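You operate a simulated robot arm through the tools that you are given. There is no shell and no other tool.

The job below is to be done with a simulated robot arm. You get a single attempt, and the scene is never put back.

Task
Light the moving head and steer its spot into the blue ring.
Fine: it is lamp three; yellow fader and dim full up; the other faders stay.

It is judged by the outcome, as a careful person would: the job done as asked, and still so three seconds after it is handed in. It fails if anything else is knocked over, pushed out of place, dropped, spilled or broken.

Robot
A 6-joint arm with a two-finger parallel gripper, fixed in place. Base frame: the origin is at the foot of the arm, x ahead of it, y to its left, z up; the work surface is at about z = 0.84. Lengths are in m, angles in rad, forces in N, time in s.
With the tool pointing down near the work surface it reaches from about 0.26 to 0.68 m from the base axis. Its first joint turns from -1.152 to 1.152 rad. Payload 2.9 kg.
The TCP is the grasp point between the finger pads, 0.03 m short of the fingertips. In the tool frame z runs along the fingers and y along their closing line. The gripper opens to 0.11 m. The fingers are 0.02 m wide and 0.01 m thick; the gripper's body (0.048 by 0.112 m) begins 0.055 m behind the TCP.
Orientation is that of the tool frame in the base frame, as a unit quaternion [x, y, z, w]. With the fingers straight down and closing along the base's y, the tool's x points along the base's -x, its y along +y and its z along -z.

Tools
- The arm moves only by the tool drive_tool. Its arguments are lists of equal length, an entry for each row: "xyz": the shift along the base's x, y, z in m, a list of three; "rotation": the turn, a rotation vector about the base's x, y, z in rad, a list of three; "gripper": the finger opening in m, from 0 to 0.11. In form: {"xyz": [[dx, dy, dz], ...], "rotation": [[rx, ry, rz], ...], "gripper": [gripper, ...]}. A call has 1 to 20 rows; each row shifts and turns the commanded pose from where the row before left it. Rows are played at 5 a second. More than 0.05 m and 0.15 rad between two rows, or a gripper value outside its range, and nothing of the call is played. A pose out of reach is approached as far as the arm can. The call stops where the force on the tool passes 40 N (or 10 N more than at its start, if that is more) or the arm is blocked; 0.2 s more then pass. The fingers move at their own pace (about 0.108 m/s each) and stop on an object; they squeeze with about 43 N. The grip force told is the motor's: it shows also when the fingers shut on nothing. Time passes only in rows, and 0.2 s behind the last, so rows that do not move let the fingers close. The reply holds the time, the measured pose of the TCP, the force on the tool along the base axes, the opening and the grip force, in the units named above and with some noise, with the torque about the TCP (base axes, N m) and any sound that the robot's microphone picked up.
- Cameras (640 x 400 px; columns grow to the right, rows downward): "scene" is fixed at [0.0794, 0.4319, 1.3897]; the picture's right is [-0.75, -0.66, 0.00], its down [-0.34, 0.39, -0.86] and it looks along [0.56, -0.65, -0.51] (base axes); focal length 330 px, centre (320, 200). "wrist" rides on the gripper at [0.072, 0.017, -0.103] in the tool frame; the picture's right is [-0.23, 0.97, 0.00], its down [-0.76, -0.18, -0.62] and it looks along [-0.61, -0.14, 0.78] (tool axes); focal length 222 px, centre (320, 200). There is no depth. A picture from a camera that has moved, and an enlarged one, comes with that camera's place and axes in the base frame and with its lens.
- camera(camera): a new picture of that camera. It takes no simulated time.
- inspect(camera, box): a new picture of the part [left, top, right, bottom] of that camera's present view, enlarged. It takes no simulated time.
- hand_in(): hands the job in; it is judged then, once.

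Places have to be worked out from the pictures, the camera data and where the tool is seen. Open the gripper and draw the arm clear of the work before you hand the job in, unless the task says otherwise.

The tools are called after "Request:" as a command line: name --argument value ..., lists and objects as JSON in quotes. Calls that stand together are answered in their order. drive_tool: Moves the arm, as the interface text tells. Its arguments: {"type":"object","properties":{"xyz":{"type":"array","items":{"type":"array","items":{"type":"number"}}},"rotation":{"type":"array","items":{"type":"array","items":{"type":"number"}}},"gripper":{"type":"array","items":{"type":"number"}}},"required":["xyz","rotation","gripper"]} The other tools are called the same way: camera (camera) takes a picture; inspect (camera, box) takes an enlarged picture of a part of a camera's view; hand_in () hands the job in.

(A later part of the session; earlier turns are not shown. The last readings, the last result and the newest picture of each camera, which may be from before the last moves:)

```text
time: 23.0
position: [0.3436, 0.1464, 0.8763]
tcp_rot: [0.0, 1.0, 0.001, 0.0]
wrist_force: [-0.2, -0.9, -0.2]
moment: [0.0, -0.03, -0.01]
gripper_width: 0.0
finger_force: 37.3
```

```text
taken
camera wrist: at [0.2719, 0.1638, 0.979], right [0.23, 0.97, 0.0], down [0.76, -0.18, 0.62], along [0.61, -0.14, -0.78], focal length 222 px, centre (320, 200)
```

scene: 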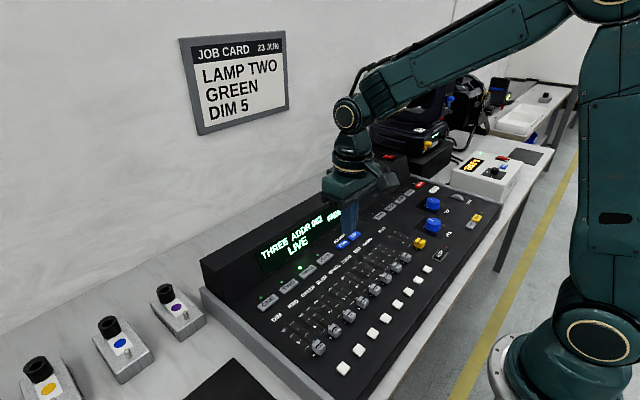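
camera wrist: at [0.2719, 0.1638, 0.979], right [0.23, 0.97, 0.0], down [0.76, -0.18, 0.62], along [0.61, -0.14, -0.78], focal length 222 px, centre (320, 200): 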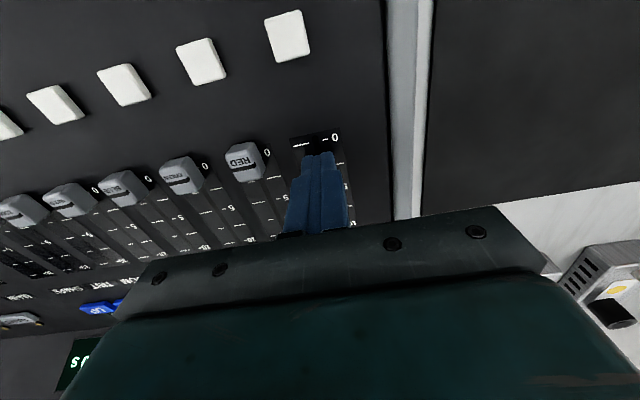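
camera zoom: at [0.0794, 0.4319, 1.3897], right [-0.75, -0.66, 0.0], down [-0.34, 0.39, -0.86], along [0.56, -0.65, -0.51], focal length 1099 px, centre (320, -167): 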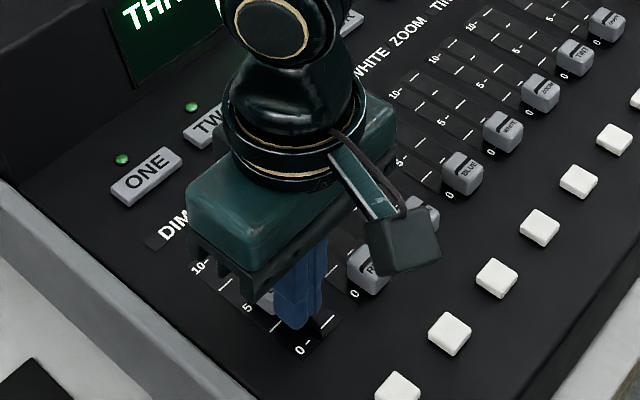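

The DIM knob is sliding forward with the fingers at very low force. I keep pushing toward the end stop.

Request:
drive_tool --xyz '[[0.006, 0, 0], [0.006, 0, 0], [0.006, 0, 0], [0.006, 0, 0], [0.005, 0, 0], [0.005, 0, 0], [0.004, 0, 0], [0, 0, 0]]' --rotation '[[0, 0, 0], [0, 0, 0], [0, 0, 0], [0, 0, 0], [0, 0, 0], [0, 0, 0], [0, 0, 0], [0, 0, 0]]' --gripper '[0, 0, 0, 0, 0, 0, 0, 0]'

Request:
inspect --camera "scene" --box '[240, 250, 400, 370]'

Request:
camera --camera "wrist"

```text
time: 24.8
position: [0.3816, 0.1462, 0.8758]
tcp_rot: [0.0, 1.0, 0.0, -0.001]
wrist_force: [0.1, -1.0, 0.4]
moment: [0.0, 0.0, -0.02]
gripper_width: 0.0
finger_force: 37.2
```

```text
3.33 times, centred on (320, 310) of scene
camera zoom: at [0.0794, 0.4319, 1.3897], right [-0.75, -0.66, 0.0], down [-0.34, 0.39, -0.86], along [0.56, -0.65, -0.51], focal length 1099 px, centre (320, -167)
```

zoom: 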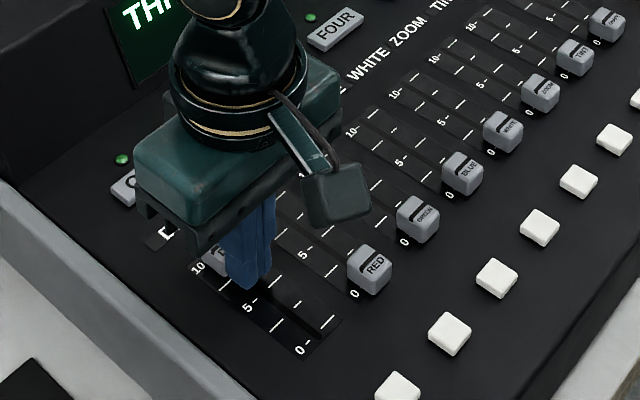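

```text
taken
camera wrist: at [0.31, 0.1636, 0.9795], right [0.23, 0.97, 0.0], down [0.76, -0.18, 0.62], along [0.61, -0.14, -0.78], focal length 222 px, centre (320, 200)
```

wrist: 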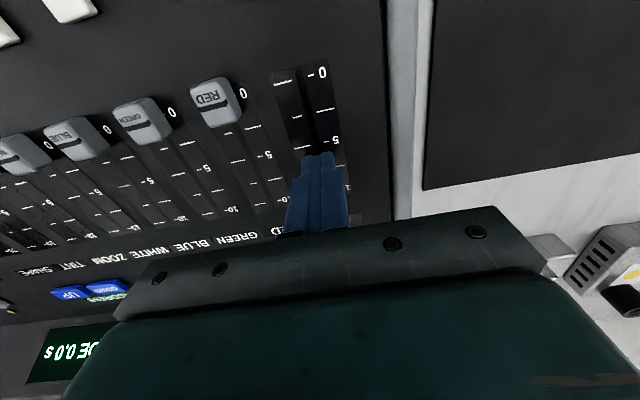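

The knob is near 8-9 and still moves freely. I push on in small steps until the stop is felt.

Request:
drive_tool --xyz '[[0.003, 0, 0], [0.003, 0, 0], [0.002, 0, 0], [0.002, 0, 0], [0, 0, 0]]' --rotation '[[0, 0, 0], [0, 0, 0], [0, 0, 0], [0, 0, 0], [0, 0, 0]]' --gripper '[0, 0, 0, 0, 0]'

Request:
inspect --camera "scene" --box '[240, 250, 400, 370]'

```text
time: 26.0
position: [0.3906, 0.147, 0.8775]
tcp_rot: [0.0, 1.0, 0.0, -0.001]
wrist_force: [-5.5, 2.3, 1.6]
moment: [0.04, 0.12, -0.01]
gripper_width: 0.0002
finger_force: 37.7
```

```text
3.33 times, centred on (320, 310) of scene
camera zoom: at [0.0792, 0.4319, 1.3897], right [-0.75, -0.66, 0.0], down [-0.34, 0.39, -0.86], along [0.56, -0.65, -0.51], focal length 1099 px, centre (320, -167)
```

zoom: 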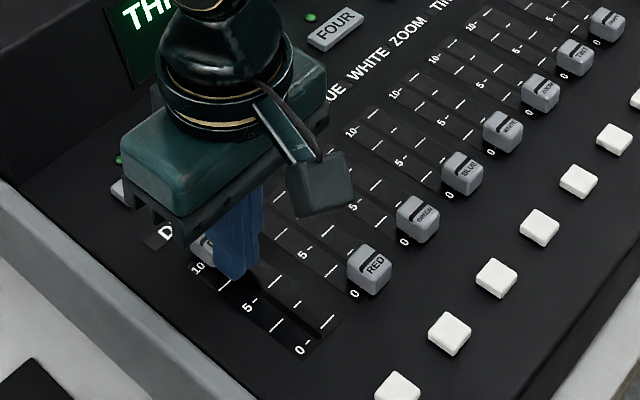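

A 5.5 N reaction shows DIM is at its end stop. I back off and lift to check it.

Request:
drive_tool --xyz '[[-0.008, 0, 0], [-0.006, 0, 0.015], [0, 0, 0.04], [-0.02, 0, 0.045], [-0.02, -0.03, 0.03], [0, -0.04, 0]]' --rotation '[[0, 0, 0], [0, 0, 0], [0, 0, 0], [0, 0, 0], [0, 0, 0], [0, 0, 0]]' --gripper '[0, 0, 0, 0, 0, 0]'

Request:
camera --camera "wrist"

Request:
camera --camera "scene"

Request:
inspect --camera "scene" --box '[240, 250, 400, 370]'

```text
time: 27.4
position: [0.3377, 0.0763, 1.0053]
tcp_rot: [0.0, 1.0, 0.0, -0.001]
wrist_force: [0.2, -1.1, 0.0]
moment: [0.01, 0.02, -0.02]
gripper_width: 0.0001
finger_force: 38.0
```

```text
taken
camera wrist: at [0.2661, 0.0932, 1.1091], right [0.23, 0.97, 0.0], down [0.76, -0.18, 0.62], along [0.61, -0.14, -0.78], focal length 222 px, centre (320, 200)
```

wrist: 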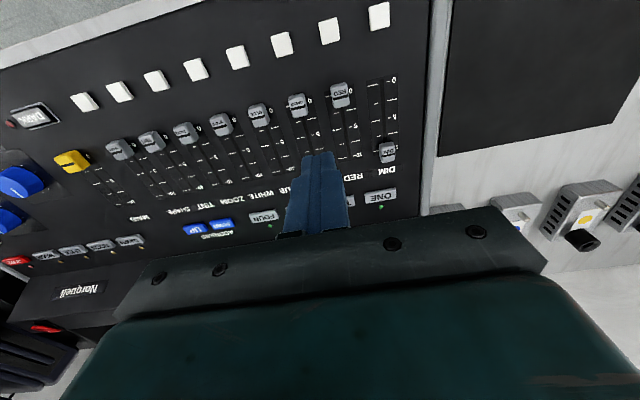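

```text
taken
```

scene: 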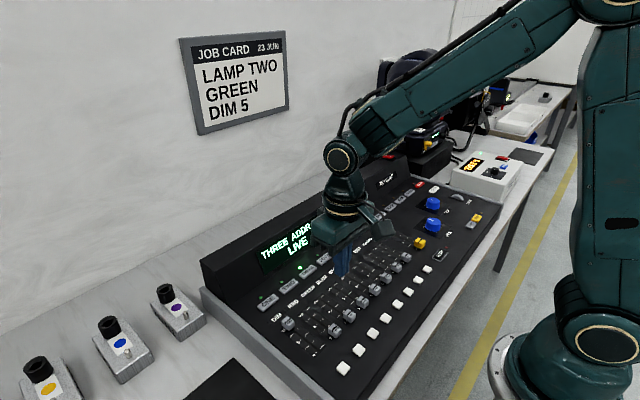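

```text
3.33 times, centred on (320, 310) of scene
camera zoom: at [0.0793, 0.4319, 1.3897], right [-0.75, -0.66, 0.0], down [-0.34, 0.39, -0.86], along [0.56, -0.65, -0.51], focal length 1099 px, centre (320, -167)
```

zoom: 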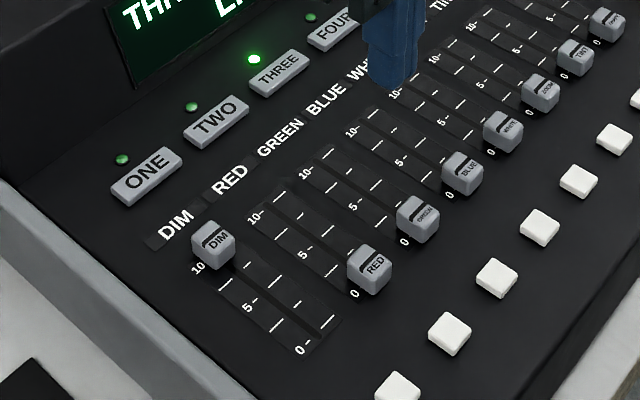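

DIM sits at 10 and its neighbours are untouched. I zoom once to confirm, and measure the MAIN fader.

Request:
inspect --camera "wrist" --box '[320, 50, 440, 200]'

Request:
inspect --camera "wrist" --box '[0, 90, 160, 280]'

Request:
inspect --camera "scene" --box '[360, 180, 480, 270]'

```text
2.67 times, centred on (380, 125) of wrist
camera zoom: at [0.2661, 0.0932, 1.1091], right [0.23, 0.97, 0.0], down [0.76, -0.18, 0.62], along [0.61, -0.14, -0.78], focal length 592 px, centre (160, 400)
```

zoom: 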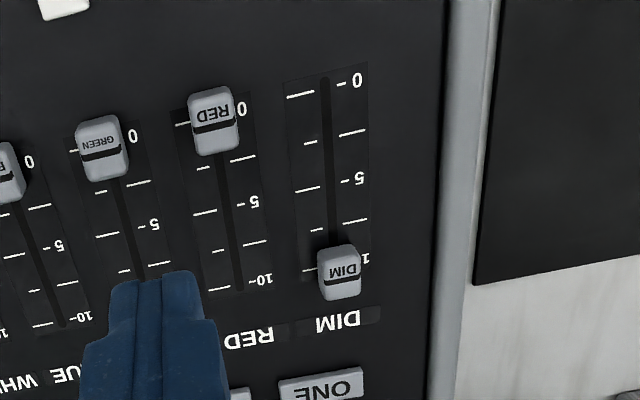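

```text
2.11 times, centred on (80, 185) of wrist
camera zoom: at [0.2661, 0.0932, 1.1091], right [0.23, 0.97, 0.0], down [0.76, -0.18, 0.62], along [0.61, -0.14, -0.78], focal length 468 px, centre (825, 232)
```

zoom: 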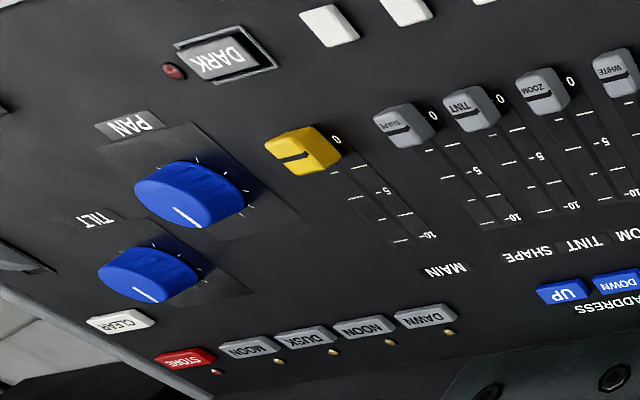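

```text
4.44 times, centred on (420, 225) of scene
camera zoom: at [0.0793, 0.4319, 1.3897], right [-0.75, -0.66, 0.0], down [-0.34, 0.39, -0.86], along [0.56, -0.65, -0.51], focal length 1465 px, centre (-124, 89)
```

zoom: 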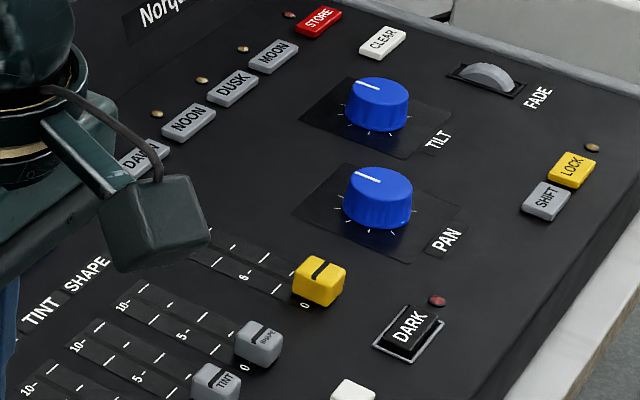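

DIM is confirmed at the end stop. Now I go to the MAIN (yellow) fader near (0.333, -0.253), staying clear of the DARK button whose bezel ends near x 0.288.

Request:
drive_tool --xyz '[[-0.0042, -0.0412, 0], [-0.0042, -0.0412, 0], [-0.0042, -0.0412, 0], [-0.0042, -0.0412, 0], [-0.0042, -0.0412, 0], [-0.0042, -0.0412, -0.015], [-0.0042, -0.0412, -0.02], [-0.0042, -0.0412, -0.02], [0, 0, 0]]' --rotation '[[0, 0, 0], [0, 0, 0], [0, 0, 0], [0, 0, 0], [0, 0, 0], [0, 0, 0], [0, 0, 0], [0, 0, 0], [0, 0, 0]]' --gripper '[0, 0, 0, 0, 0, 0, 0, 0, 0]'

Request:
camera --camera "wrist"

Request:
inspect --camera "scene" --box '[360, 180, 480, 270]'

Request:
inspect --camera "scene" --box '[240, 180, 400, 310]'

```text
time: 29.4
position: [0.3038, -0.2541, 0.9513]
tcp_rot: [0.0, 1.0, -0.001, 0.0]
wrist_force: [-0.9, 0.0, 0.5]
moment: [-0.01, 0.01, -0.05]
gripper_width: 0.0
finger_force: 37.6
```

```text
taken
camera wrist: at [0.2321, -0.2366, 1.0538], right [0.23, 0.97, 0.0], down [0.76, -0.18, 0.62], along [0.61, -0.14, -0.78], focal length 222 px, centre (320, 200)
```

wrist: 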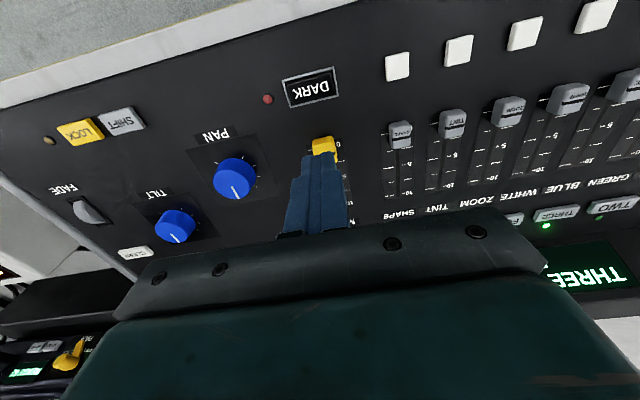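

```text
4.44 times, centred on (420, 225) of scene
camera zoom: at [0.0794, 0.4319, 1.3897], right [-0.76, -0.66, 0.0], down [-0.34, 0.39, -0.86], along [0.56, -0.65, -0.51], focal length 1465 px, centre (-124, 89)
```

zoom: 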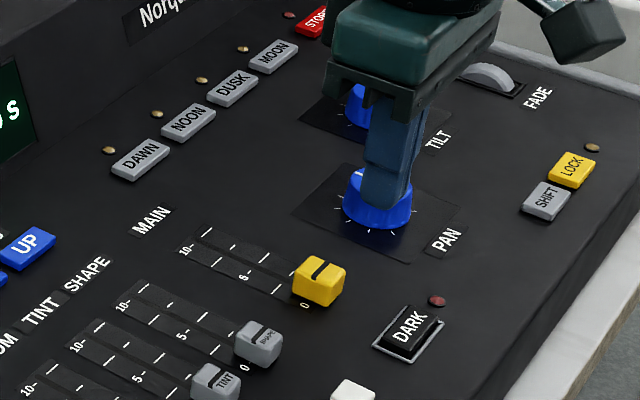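

```text
3.08 times, centred on (320, 245) of scene
camera zoom: at [0.0794, 0.4319, 1.3897], right [-0.76, -0.66, 0.0], down [-0.34, 0.39, -0.86], along [0.56, -0.65, -0.51], focal length 1014 px, centre (320, 62)
```

zoom: 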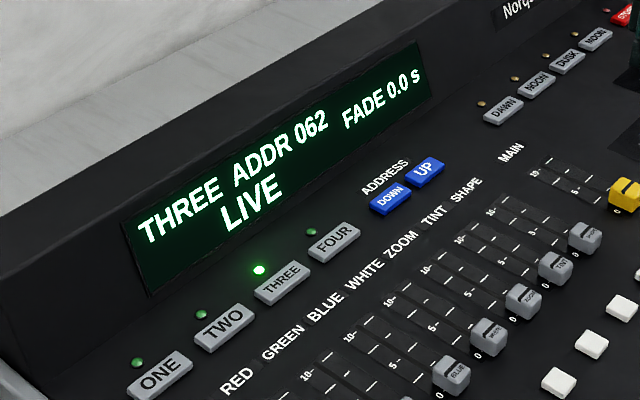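

The gap between DARK's bezel (x≈0.287) and the MAIN knob's front (x≈0.316) fits the 2 cm fingertip. I shift 2 mm back and lower in.

Request:
drive_tool --xyz '[[-0.002, 0, -0.025], [0, 0, -0.025], [0, 0, -0.01], [0, 0, -0.008], [0, 0, -0.004], [0, 0, 0]]' --rotation '[[0, 0, 0], [0, 0, 0], [0, 0, 0], [0, 0, 0], [0, 0, 0], [0, 0, 0]]' --gripper '[0, 0, 0, 0, 0, 0]'

Request:
camera --camera "wrist"

Request:
inspect --camera "scene" --box '[360, 180, 480, 270]'

```text
time: 30.8
position: [0.3019, -0.253, 0.8776]
tcp_rot: [-0.001, 1.0, -0.001, 0.0]
wrist_force: [0.0, -0.8, 0.4]
moment: [0.04, 0.0, 0.02]
gripper_width: 0.0
finger_force: 37.5
```

```text
taken
camera wrist: at [0.2302, -0.236, 0.9817], right [0.23, 0.97, 0.0], down [0.76, -0.18, 0.62], along [0.61, -0.14, -0.78], focal length 222 px, centre (320, 200)
```

wrist: 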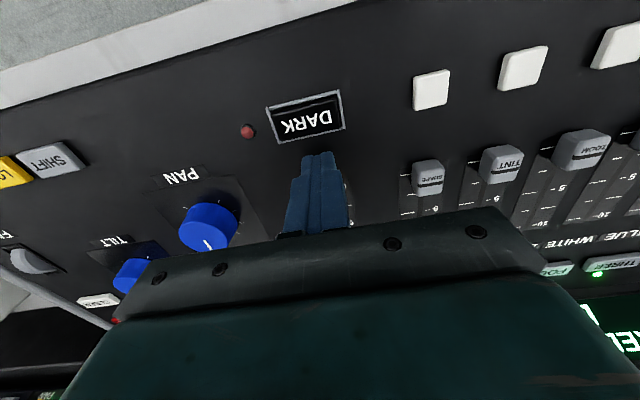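

```text
4.44 times, centred on (420, 225) of scene
camera zoom: at [0.0794, 0.4319, 1.3897], right [-0.75, -0.66, 0.0], down [-0.34, 0.39, -0.86], along [0.56, -0.65, -0.51], focal length 1465 px, centre (-124, 89)
```

zoom: 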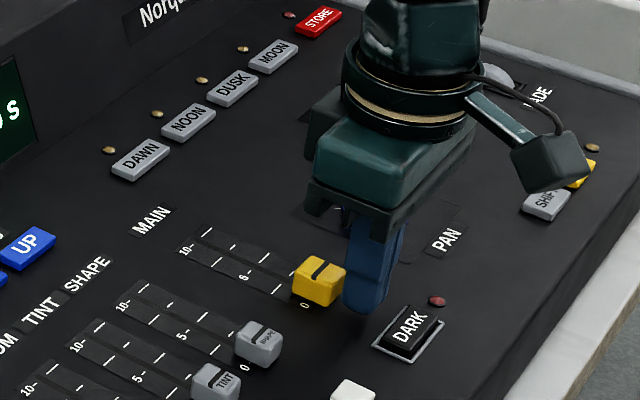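

The tip is in the gap right behind the MAIN knob. I lower 2 mm and push it forward.

Request:
drive_tool --xyz '[[0, 0, -0.002], [0.005, 0, 0], [0.005, 0, 0], [0.006, 0, 0], [0.006, 0, 0], [0.006, 0, 0], [0.006, 0, 0], [0.006, 0, 0], [0.006, 0, 0], [0.006, 0, 0], [0.006, 0, 0], [0.006, 0, 0], [0.006, 0, 0], [0.005, 0, 0], [0, 0, 0]]' --rotation '[[0, 0, 0], [0, 0, 0], [0, 0, 0], [0, 0, 0], [0, 0, 0], [0, 0, 0], [0, 0, 0], [0, 0, 0], [0, 0, 0], [0, 0, 0], [0, 0, 0], [0, 0, 0], [0, 0, 0], [0, 0, 0], [0, 0, 0]]' --gripper '[0, 0, 0, 0, 0, 0, 0, 0, 0, 0, 0, 0, 0, 0, 0]'

Request:
camera --camera "wrist"

Request:
inspect --camera "scene" --box '[340, 170, 460, 260]'

```text
time: 34.0
position: [0.3776, -0.2533, 0.8765]
tcp_rot: [0.0, 1.0, -0.001, 0.0]
wrist_force: [0.2, -0.2, -0.2]
moment: [0.0, 0.01, -0.02]
gripper_width: 0.0
finger_force: 37.8
```

```text
taken
camera wrist: at [0.3054, -0.2359, 0.9807], right [0.23, 0.97, 0.0], down [0.76, -0.18, 0.62], along [0.61, -0.14, -0.78], focal length 222 px, centre (320, 200)
```

wrist: 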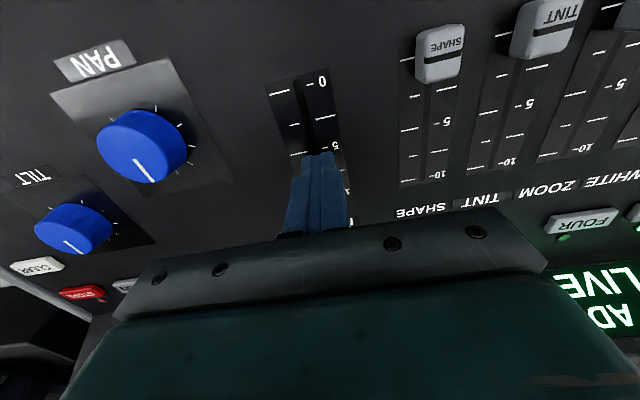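

```text
4.44 times, centred on (400, 215) of scene
camera zoom: at [0.0794, 0.4319, 1.3897], right [-0.75, -0.66, 0.0], down [-0.34, 0.39, -0.86], along [0.56, -0.65, -0.51], focal length 1465 px, centre (-36, 133)
```

zoom: 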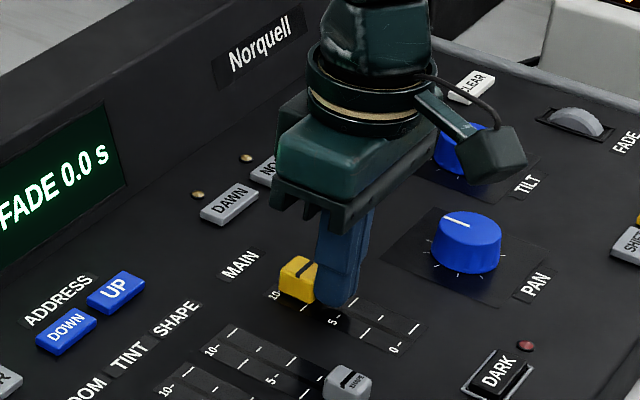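

Almost at 10. I push in small steps to the MAIN end stop.

Request:
drive_tool --xyz '[[0.004, 0, 0], [0.003, 0, 0], [0.003, 0, 0], [0.002, 0, 0], [0.002, 0, 0], [0, 0, 0]]' --rotation '[[0, 0, 0], [0, 0, 0], [0, 0, 0], [0, 0, 0], [0, 0, 0], [0, 0, 0]]' --gripper '[0, 0, 0, 0, 0, 0]'

Request:
inspect --camera "scene" --box '[340, 170, 460, 260]'

Request:
camera --camera "scene"

```text
time: 35.4
position: [0.3904, -0.2524, 0.8777]
tcp_rot: [0.0, 1.0, 0.0, -0.001]
wrist_force: [-4.8, 0.0, 1.6]
moment: [0.05, 0.12, 0.01]
gripper_width: 0.0
finger_force: 37.7
```

```text
4.44 times, centred on (400, 215) of scene
camera zoom: at [0.0792, 0.4319, 1.3897], right [-0.75, -0.66, 0.0], down [-0.34, 0.39, -0.86], along [0.56, -0.65, -0.51], focal length 1465 px, centre (-36, 133)
```

zoom: 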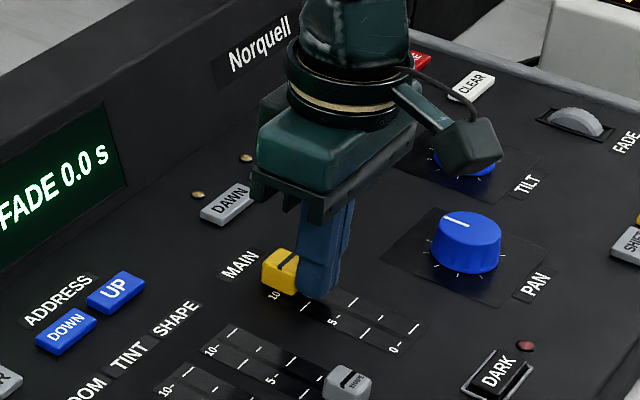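

```text
taken
```

scene: 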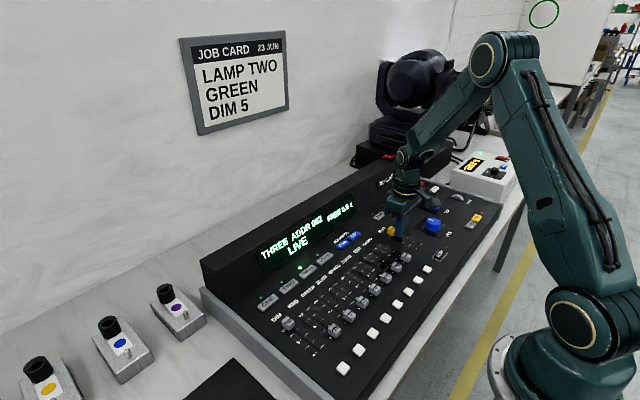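

MAIN is against its stop (4.8 N). I back off, lift, and return to the viewing pose to see whether the head is lit and where the spot falls.

Request:
drive_tool --xyz '[[-0.008, 0, 0], [-0.004, 0, 0.03], [0, 0, 0.045], [0, 0, 0.045], [-0.015, -0.0256, 0.0274], [-0.015, -0.0256, 0.0274], [-0.015, -0.0256, 0.0274], [-0.015, -0.0256, 0.0274], [-0.015, -0.0256, 0.0274], [-0.015, -0.0256, 0.0274], [-0.015, -0.0256, 0.0274], [-0.015, -0.0256, 0.0274], [-0.015, -0.0256, 0.0274]]' --rotation '[[0, 0, 0], [0, 0, 0], [0, 0, 0], [0, 0, 0], [0, 0, -0.1222], [0, 0, -0.1222], [0, 0, -0.1222], [0, 0, -0.1222], [0, 0, -0.1222], [0, 0, -0.1222], [0, 0, -0.1222], [0, 0, -0.1222], [0, 0, -0.1222]]' --gripper '[0, 0, 0, 0.02, 0.03, 0.04, 0.05, 0.06, 0.07, 0.08, 0.09, 0.1, 0.11]'

Request:
drive_tool --xyz '[[0, 0, 0], [0, 0, 0], [0, 0, 0], [0, 0, 0], [0, 0, 0], [0, 0, 0], [0, 0, 0], [0, 0, 0]]' --rotation '[[-0.125, -0.0635, 0], [-0.125, -0.0635, 0], [-0.125, -0.0635, 0], [-0.125, -0.0635, 0], [-0.125, -0.0635, 0], [-0.125, -0.0635, 0], [-0.125, -0.0635, 0], [-0.125, -0.0635, 0]]' --gripper '[0.11, 0.11, 0.11, 0.11, 0.11, 0.11, 0.11, 0.11]'

Request:
camera --camera "wrist"

Request:
inspect --camera "wrist" --box '[220, 110, 380, 250]'

Request:
camera --camera "scene"

Request:
inspect --camera "scene" --box '[260, 190, 480, 340]'

```text
time: 38.2
position: [0.2426, -0.4839, 1.2429]
tcp_rot: [0.524, 0.852, 0.001, -0.001]
wrist_force: [-1.4, -0.2, 0.5]
moment: [0.0, -0.02, 0.02]
gripper_width: 0.1098
finger_force: 0.1
```

```text
time: 40.0
position: [0.2428, -0.484, 1.2433]
tcp_rot: [0.442, 0.722, -0.279, 0.454]
wrist_force: [0.4, 0.1, -0.2]
moment: [-0.01, 0.04, 0.0]
gripper_width: 0.1102
finger_force: 0.1
```

```text
taken
camera wrist: at [0.2029, -0.3646, 1.2231], right [0.91, 0.35, 0.2], down [-0.26, 0.13, 0.96], along [0.31, -0.93, 0.21], focal length 222 px, centre (320, 200)
```

wrist: 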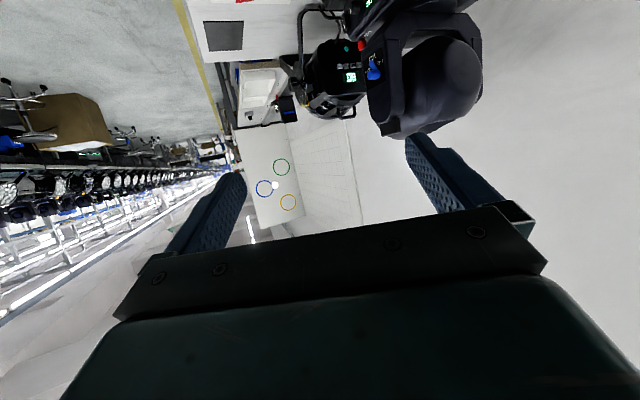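

```text
2.86 times, centred on (300, 180) of wrist
camera zoom: at [0.2029, -0.3646, 1.2231], right [0.91, 0.35, 0.2], down [-0.26, 0.13, 0.96], along [0.31, -0.93, 0.21], focal length 635 px, centre (377, 257)
```

zoom: 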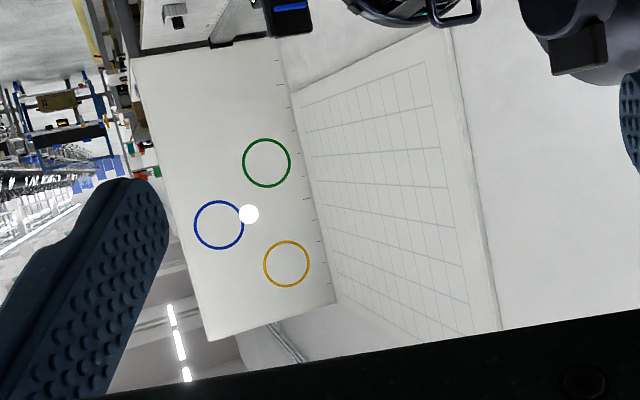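

```text
taken
```

scene: 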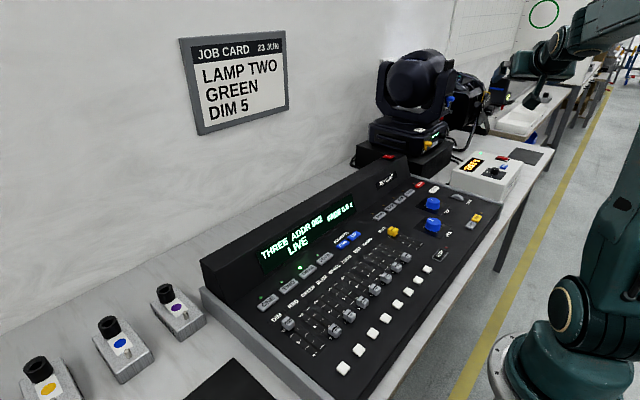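

```text
2.67 times, centred on (370, 265) of scene
camera zoom: at [0.0794, 0.4319, 1.3897], right [-0.75, -0.66, 0.0], down [-0.34, 0.39, -0.86], along [0.56, -0.65, -0.51], focal length 879 px, centre (187, 27)
```

zoom: 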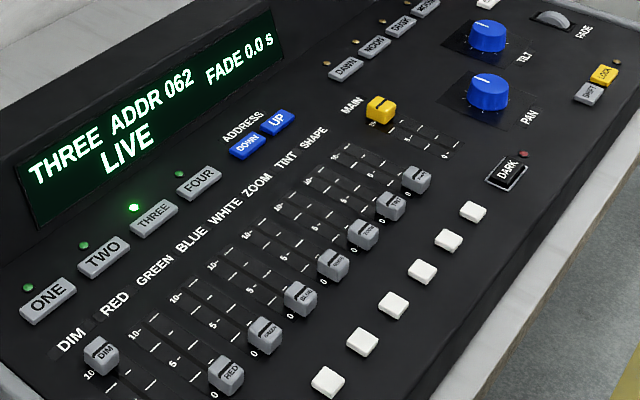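

The lamp is lit: a white spot sits on the screen just to the right of the blue ring in the image, so it needs mainly a small pan plus a slight tilt. I return to above the PAN knob to measure it.

Request:
drive_tool --xyz '[[0, 0, 0], [0, 0, 0], [0, 0, 0], [0, 0, 0], [0, 0, 0], [0, 0, 0], [0, 0, 0], [0, 0, 0]]' --rotation '[[0.125, 0.0635, 0], [0.125, 0.0635, 0], [0.125, 0.0635, 0], [0.125, 0.0635, 0], [0.125, 0.0635, 0], [0.125, 0.0635, 0], [0.125, 0.0635, 0], [0.125, 0.0635, 0]]' --gripper '[0.11, 0.11, 0.11, 0.11, 0.11, 0.11, 0.11, 0.11]'

Request:
drive_tool --xyz '[[0.011, 0.017, -0.027], [0.011, 0.017, -0.027], [0.011, 0.017, -0.027], [0.011, 0.017, -0.027], [0.011, 0.017, -0.027], [0.011, 0.017, -0.027], [0.011, 0.017, -0.027], [0.011, 0.017, -0.027], [0.011, 0.017, -0.027]]' --rotation '[[0, 0, 0.1222], [0, 0, 0.1222], [0, 0, 0.1222], [0, 0, 0.1222], [0, 0, 0.1222], [0, 0, 0.1222], [0, 0, 0.1222], [0, 0, 0.1222], [0, 0, 0.1222]]' --gripper '[0.11, 0.11, 0.11, 0.11, 0.11, 0.11, 0.11, 0.11, 0.11]'

Request:
camera --camera "wrist"

Request:
inspect --camera "wrist" --box '[220, 60, 420, 200]'

Request:
camera --camera "scene"

```text
time: 41.8
position: [0.2435, -0.4828, 1.2429]
tcp_rot: [0.523, 0.853, 0.0, -0.002]
wrist_force: [0.1, 0.5, -0.2]
moment: [0.0, 0.0, 0.01]
gripper_width: 0.1098
finger_force: 0.1
```

```text
time: 43.8
position: [0.3426, -0.3303, 1.0012]
tcp_rot: [-0.001, 1.0, 0.0, -0.001]
wrist_force: [0.3, 0.2, -0.1]
moment: [-0.03, 0.03, -0.01]
gripper_width: 0.1102
finger_force: 0.1
```

```text
taken
camera wrist: at [0.2707, -0.3132, 1.1041], right [0.22, 0.97, 0.0], down [0.76, -0.18, 0.62], along [0.61, -0.14, -0.78], focal length 222 px, centre (320, 200)
```

wrist: 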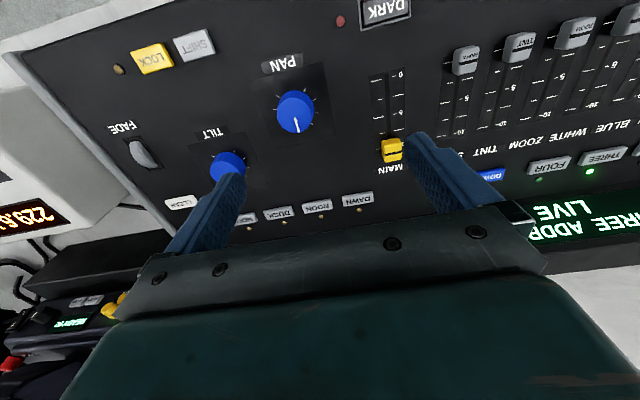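

```text
2.86 times, centred on (320, 130) of wrist
camera zoom: at [0.2707, -0.3132, 1.1041], right [0.22, 0.97, 0.0], down [0.76, -0.18, 0.62], along [0.61, -0.14, -0.78], focal length 635 px, centre (320, 400)
```

zoom: 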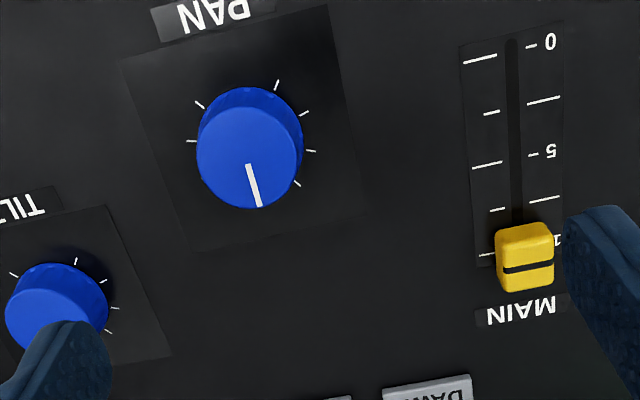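

```text
taken
```

scene: 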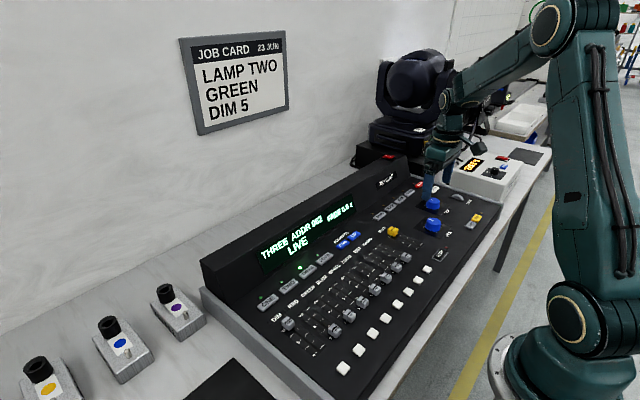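

The PAN knob is centred near (0.342, -0.358), about 4 cm across with its top near z 0.86, pointer straight up. I move above it with the fingers opened to 7 cm and check centring.

Request:
drive_tool --xyz '[[0, -0.014, -0.03], [0, -0.014, -0.03], [0, 0, 0]]' --rotation '[[0, 0, 0], [0, 0, 0], [0, 0, 0]]' --gripper '[0.07, 0.07, 0.07]'

Request:
camera --camera "wrist"

Request:
inspect --camera "wrist" --box '[220, 60, 420, 200]'

Request:
inspect --camera "scene" --box '[380, 170, 480, 240]'

```text
time: 44.6
position: [0.342, -0.3579, 0.9409]
tcp_rot: [-0.001, 1.0, 0.0, 0.0]
wrist_force: [0.0, 0.2, 0.9]
moment: [-0.01, -0.01, -0.02]
gripper_width: 0.07
finger_force: 0.1
```

```text
taken
camera wrist: at [0.2705, -0.341, 1.044], right [0.23, 0.97, 0.0], down [0.76, -0.18, 0.62], along [0.61, -0.14, -0.78], focal length 222 px, centre (320, 200)
```

wrist: 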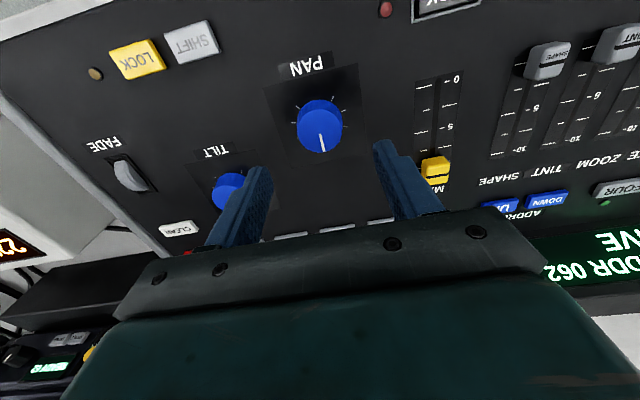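

```text
2.86 times, centred on (320, 130) of wrist
camera zoom: at [0.2705, -0.341, 1.044], right [0.23, 0.97, 0.0], down [0.76, -0.18, 0.62], along [0.61, -0.14, -0.78], focal length 635 px, centre (320, 400)
```

zoom: 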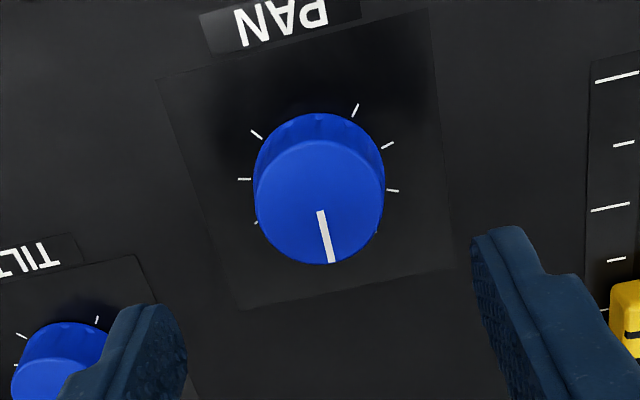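

```text
5.71 times, centred on (430, 205) of scene
camera zoom: at [0.0794, 0.4319, 1.3897], right [-0.75, -0.66, 0.0], down [-0.34, 0.39, -0.86], along [0.56, -0.65, -0.51], focal length 1884 px, centre (-309, 171)
```

zoom: 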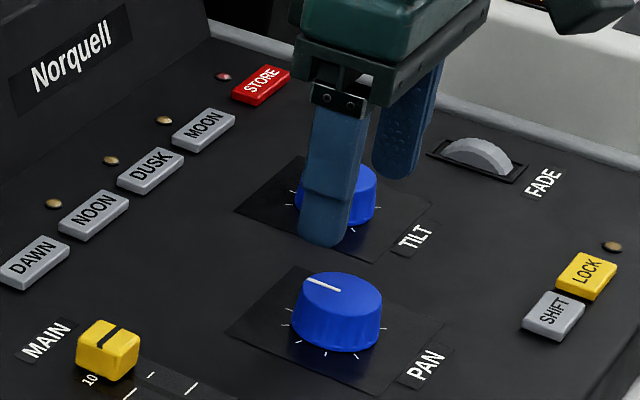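

The knob is laterally centred under the TCP (u = 320). I descend so the fingertips straddle the knob, keeping clear of the panel.

Request:
drive_tool --xyz '[[0, 0, -0.025], [0, 0, -0.02], [0, 0, -0.012], [0, 0, -0.006], [0, 0, 0]]' --rotation '[[0, 0, 0], [0, 0, 0], [0, 0, 0], [0, 0, 0], [0, 0, 0]]' --gripper '[0.07, 0.07, 0.07, 0.07, 0.07]'

Request:
camera --camera "wrist"

Request:
inspect --camera "wrist" --box '[240, 80, 400, 220]'

Request:
inspect --camera "scene" --box '[380, 170, 480, 240]'

```text
time: 45.8
position: [0.3424, -0.3587, 0.8783]
tcp_rot: [0.0, 1.0, 0.0, 0.0]
wrist_force: [0.0, -1.0, -0.1]
moment: [-0.02, 0.01, 0.02]
gripper_width: 0.0698
finger_force: 0.0
```

```text
taken
camera wrist: at [0.2705, -0.341, 0.9816], right [0.23, 0.97, 0.0], down [0.76, -0.18, 0.62], along [0.61, -0.14, -0.78], focal length 222 px, centre (320, 200)
```

wrist: 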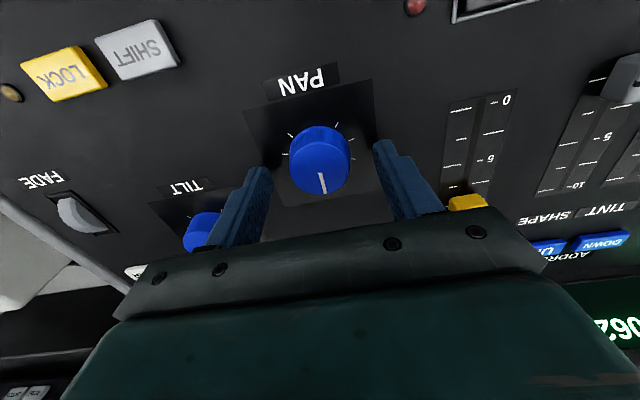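

```text
2.86 times, centred on (320, 150) of wrist
camera zoom: at [0.2705, -0.341, 0.9816], right [0.23, 0.97, 0.0], down [0.76, -0.18, 0.62], along [0.61, -0.14, -0.78], focal length 635 px, centre (320, 343)
```

zoom: 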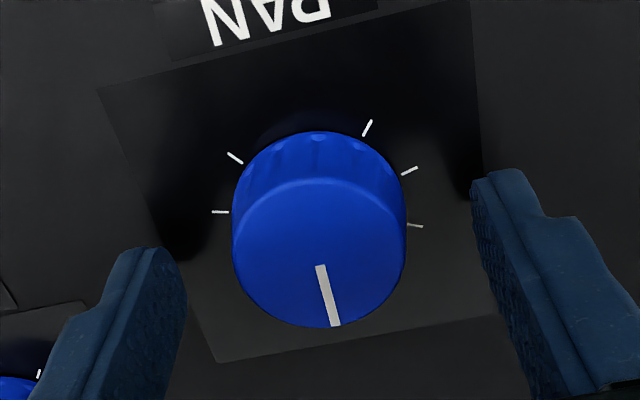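

```text
5.71 times, centred on (430, 205) of scene
camera zoom: at [0.0794, 0.4319, 1.3897], right [-0.75, -0.66, 0.0], down [-0.34, 0.39, -0.86], along [0.56, -0.65, -0.51], focal length 1884 px, centre (-309, 171)
```

zoom: 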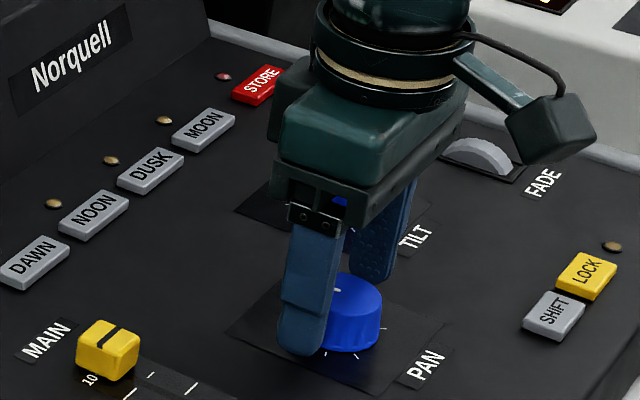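

The knob is centred between the fingers (about 0.040 m wide, top ≈ 0.857). I lower 2 mm and close on it.

Request:
drive_tool --xyz '[[0, 0, -0.002], [0, 0, 0], [0, 0, 0], [0, 0, 0]]' --rotation '[[0, 0, 0], [0, 0, 0], [0, 0, 0], [0, 0, 0]]' --gripper '[0.05, 0.043, 0.036, 0.036]'

Request:
camera --camera "scene"

Request:
inspect --camera "wrist" --box '[240, 80, 400, 220]'

```text
time: 46.8
position: [0.3433, -0.3571, 0.8764]
tcp_rot: [0.0, 1.0, 0.0, -0.001]
wrist_force: [0.0, 1.8, -0.1]
moment: [0.03, 0.01, -0.02]
gripper_width: 0.0404
finger_force: 45.0
```

```text
taken
```

scene: 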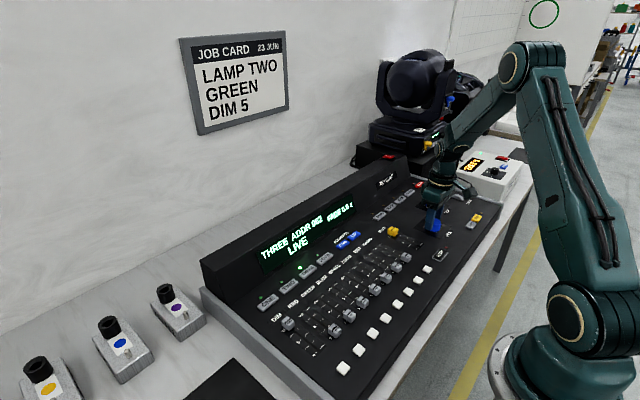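

```text
2.86 times, centred on (320, 150) of wrist
camera zoom: at [0.2708, -0.3409, 0.9793], right [0.23, 0.97, 0.0], down [0.76, -0.18, 0.62], along [0.61, -0.14, -0.78], focal length 635 px, centre (320, 343)
```

zoom: 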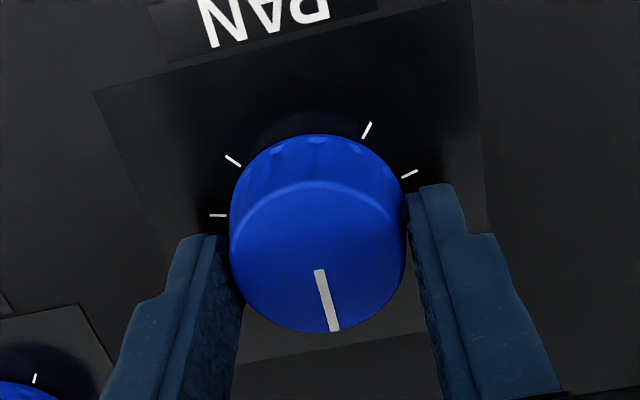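

The knob is gripped (0.0404 m, 45 N). I turn it 0.1 rad clockwise as a test, then release.

Request:
drive_tool --xyz '[[0, 0, 0], [0, 0, 0], [0, 0, 0]]' --rotation '[[0, 0, -0.05], [0, 0, -0.05], [0, 0, 0]]' --gripper '[0.036, 0.036, 0.036]'

Request:
inspect --camera "wrist" --box '[240, 80, 400, 220]'

Request:
camera --camera "scene"

Request:
inspect --camera "scene" --box '[360, 40, 480, 160]'

```text
time: 47.6
position: [0.3419, -0.3586, 0.8762]
tcp_rot: [0.05, 0.999, 0.0, 0.0]
wrist_force: [-0.3, 2.0, -0.9]
moment: [0.08, 0.0, -0.02]
gripper_width: 0.0407
finger_force: 45.1
```

```text
2.86 times, centred on (320, 150) of wrist
camera zoom: at [0.2729, -0.3339, 0.9793], right [0.32, 0.95, 0.0], down [0.74, -0.25, 0.62], along [0.59, -0.2, -0.78], focal length 635 px, centre (320, 343)
```

zoom: 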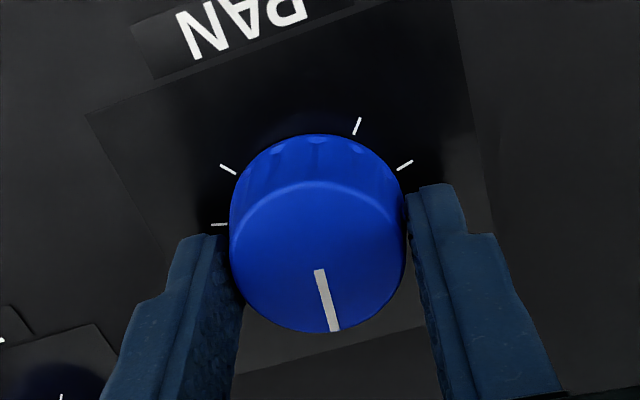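

```text
taken
```

scene: 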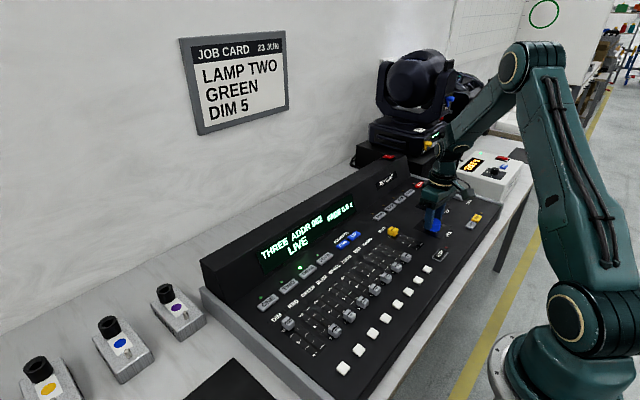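

```text
3.33 times, centred on (420, 100) of scene
camera zoom: at [0.0794, 0.4319, 1.3897], right [-0.75, -0.66, 0.0], down [-0.34, 0.39, -0.86], along [0.56, -0.65, -0.51], focal length 1099 px, centre (-13, 533)
```

zoom: 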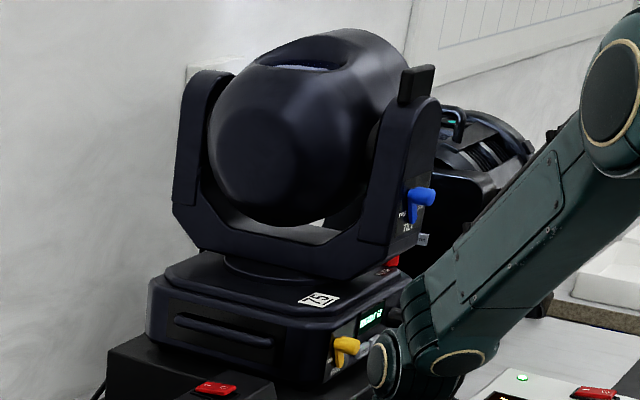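

The pointer turned with the tool. I open, lift, and go to the viewing pose in one sequence to see how the spot moved.

Request:
drive_tool --xyz '[[0, 0, 0], [0, 0, 0.03], [0, 0, 0.04], [-0.011, -0.0139, 0.0332], [-0.011, -0.0139, 0.0332], [-0.011, -0.0139, 0.0332], [-0.011, -0.0139, 0.0332], [-0.011, -0.0139, 0.0332], [-0.011, -0.0139, 0.0332], [-0.011, -0.0139, 0.0332], [-0.011, -0.0139, 0.0332], [-0.011, -0.0139, 0.0332], [0, 0, 0], [0, 0, 0], [0, 0, 0], [0, 0, 0], [0, 0, 0], [0, 0, 0], [0, 0, 0], [0, 0, 0]]' --rotation '[[0, 0, 0], [0, 0, 0], [0, 0, 0], [0, 0, -0.1111], [0, 0, -0.1111], [0, 0, -0.1111], [0, 0, -0.1111], [0, 0, -0.1111], [0, 0, -0.1111], [0, 0, -0.1111], [0, 0, -0.1111], [0, 0, -0.1111], [-0.125, -0.0635, 0], [-0.125, -0.0635, 0], [-0.125, -0.0635, 0], [-0.125, -0.0635, 0], [-0.125, -0.0635, 0], [-0.125, -0.0635, 0], [-0.125, -0.0635, 0], [-0.125, -0.0635, 0]]' --gripper '[0.07, 0.07, 0.07, 0.08, 0.09, 0.1, 0.11, 0.11, 0.11, 0.11, 0.11, 0.11, 0.11, 0.11, 0.11, 0.11, 0.11, 0.11, 0.11, 0.11]'

Request:
camera --camera "wrist"

Request:
inspect --camera "wrist" --box '[220, 110, 380, 250]'

Request:
inspect --camera "scene" --box '[380, 150, 500, 240]'

```text
time: 51.8
position: [0.2438, -0.4831, 1.245]
tcp_rot: [0.442, 0.721, -0.279, 0.455]
wrist_force: [0.0, 0.4, 0.2]
moment: [0.01, -0.02, 0.02]
gripper_width: 0.11
finger_force: 0.0
```

```text
taken
camera wrist: at [0.2031, -0.3643, 1.2241], right [0.91, 0.35, 0.2], down [-0.26, 0.13, 0.96], along [0.31, -0.93, 0.21], focal length 222 px, centre (320, 200)
```

wrist: 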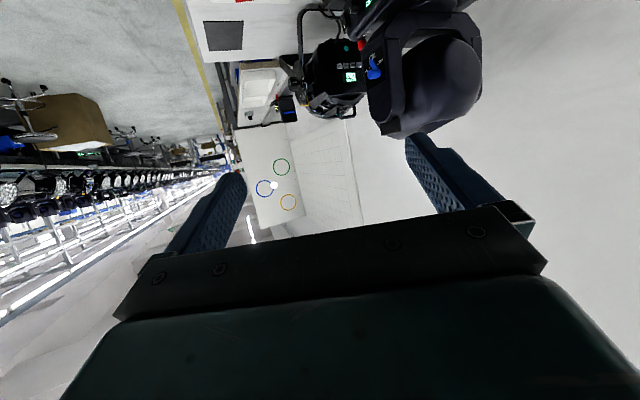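

```text
2.86 times, centred on (300, 180) of wrist
camera zoom: at [0.2031, -0.3643, 1.2241], right [0.91, 0.35, 0.2], down [-0.26, 0.13, 0.96], along [0.31, -0.93, 0.21], focal length 635 px, centre (377, 257)
```

zoom: 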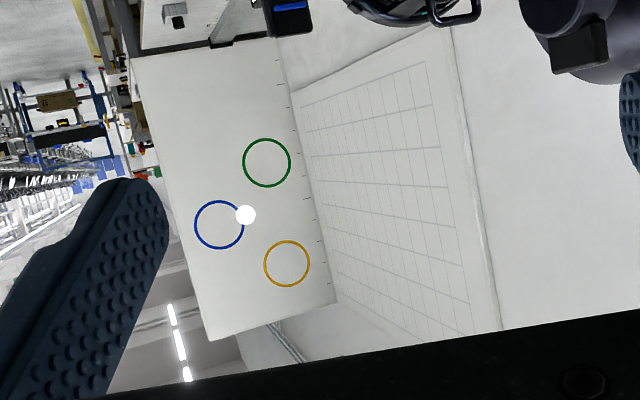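

```text
4.44 times, centred on (440, 195) of scene
camera zoom: at [0.0794, 0.4319, 1.3897], right [-0.75, -0.66, 0.0], down [-0.34, 0.39, -0.86], along [0.56, -0.65, -0.51], focal length 1465 px, centre (-213, 222)
```

zoom: 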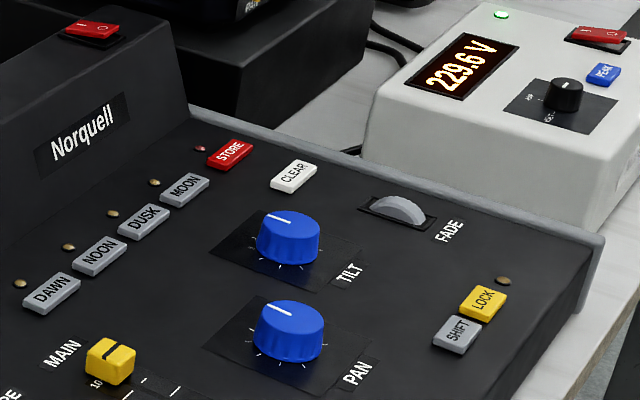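

The spot moved slightly toward the blue ring, so clockwise is right, about 3.5–4 px per 0.1 rad. I zoom closer to measure this precisely.

Request:
inspect --camera "wrist" --box '[248, 170, 304, 205]'

```text
11.43 times, centred on (276, 188) of wrist
camera zoom: at [0.2031, -0.3643, 1.2241], right [0.91, 0.35, 0.2], down [-0.26, 0.13, 0.96], along [0.31, -0.93, 0.21], focal length 2538 px, centre (823, 343)
```

zoom: 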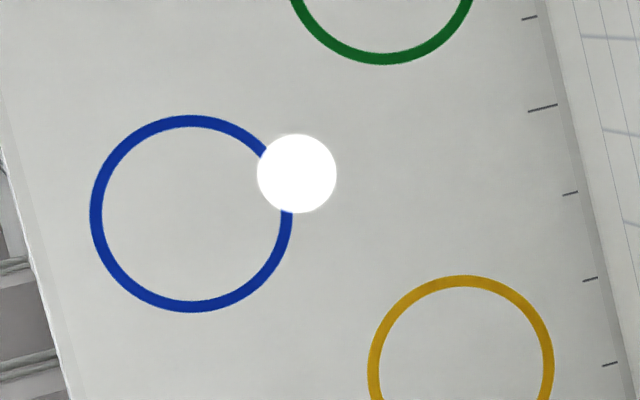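

Precise measure: the spot is at (297,173) and ring centre (191,214) in this zoom, with ~14 px per 0.1 rad, so about 0.8 rad more clockwise pan is needed. I return above the PAN knob.

Request:
drive_tool --xyz '[[0, 0, 0], [0, 0, 0], [0, 0, 0], [0, 0, 0], [0, 0, 0], [0, 0, 0], [0, 0, 0], [0, 0, 0], [0.011, 0.0139, -0.0332], [0.011, 0.0139, -0.0332], [0.011, 0.0139, -0.0332], [0.011, 0.0139, -0.0332], [0.011, 0.0139, -0.0332], [0.011, 0.0139, -0.0332], [0.011, 0.0139, -0.0332], [0.011, 0.0139, -0.0332], [0.011, 0.0139, -0.0332], [0, 0, 0]]' --rotation '[[0.125, 0.0635, 0], [0.125, 0.0635, 0], [0.125, 0.0635, 0], [0.125, 0.0635, 0], [0.125, 0.0635, 0], [0.125, 0.0635, 0], [0.125, 0.0635, 0], [0.125, 0.0635, 0], [0, 0, 0.1222], [0, 0, 0.1222], [0, 0, 0.1222], [0, 0, 0.1222], [0, 0, 0.1222], [0, 0, 0.1222], [0, 0, 0.1222], [0, 0, 0.1222], [0, 0, 0.1222], [0, 0, 0]]' --gripper '[0.11, 0.11, 0.11, 0.11, 0.11, 0.11, 0.11, 0.11, 0.1, 0.09, 0.08, 0.07, 0.07, 0.07, 0.07, 0.07, 0.07, 0.07]'

Request:
inspect --camera "wrist" --box '[220, 60, 420, 200]'

```text
time: 55.6
position: [0.3429, -0.3585, 0.9447]
tcp_rot: [-0.001, 1.0, 0.0, 0.001]
wrist_force: [-0.3, -0.2, 0.7]
moment: [-0.01, -0.01, 0.01]
gripper_width: 0.07
finger_force: 0.1
```

```text
2.86 times, centred on (320, 130) of wrist
camera zoom: at [0.2717, -0.3419, 1.0492], right [0.23, 0.97, 0.0], down [0.76, -0.18, 0.62], along [0.61, -0.14, -0.78], focal length 635 px, centre (320, 400)
```

zoom: 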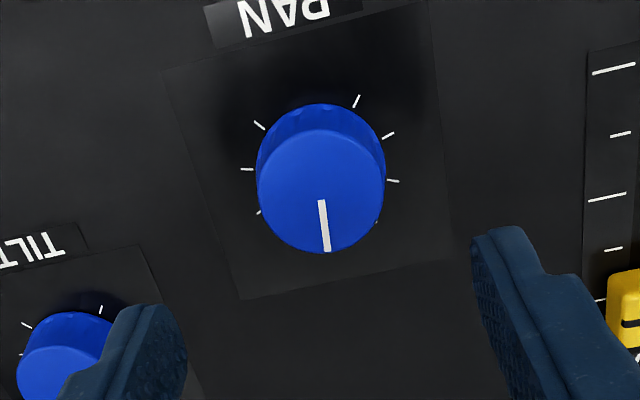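

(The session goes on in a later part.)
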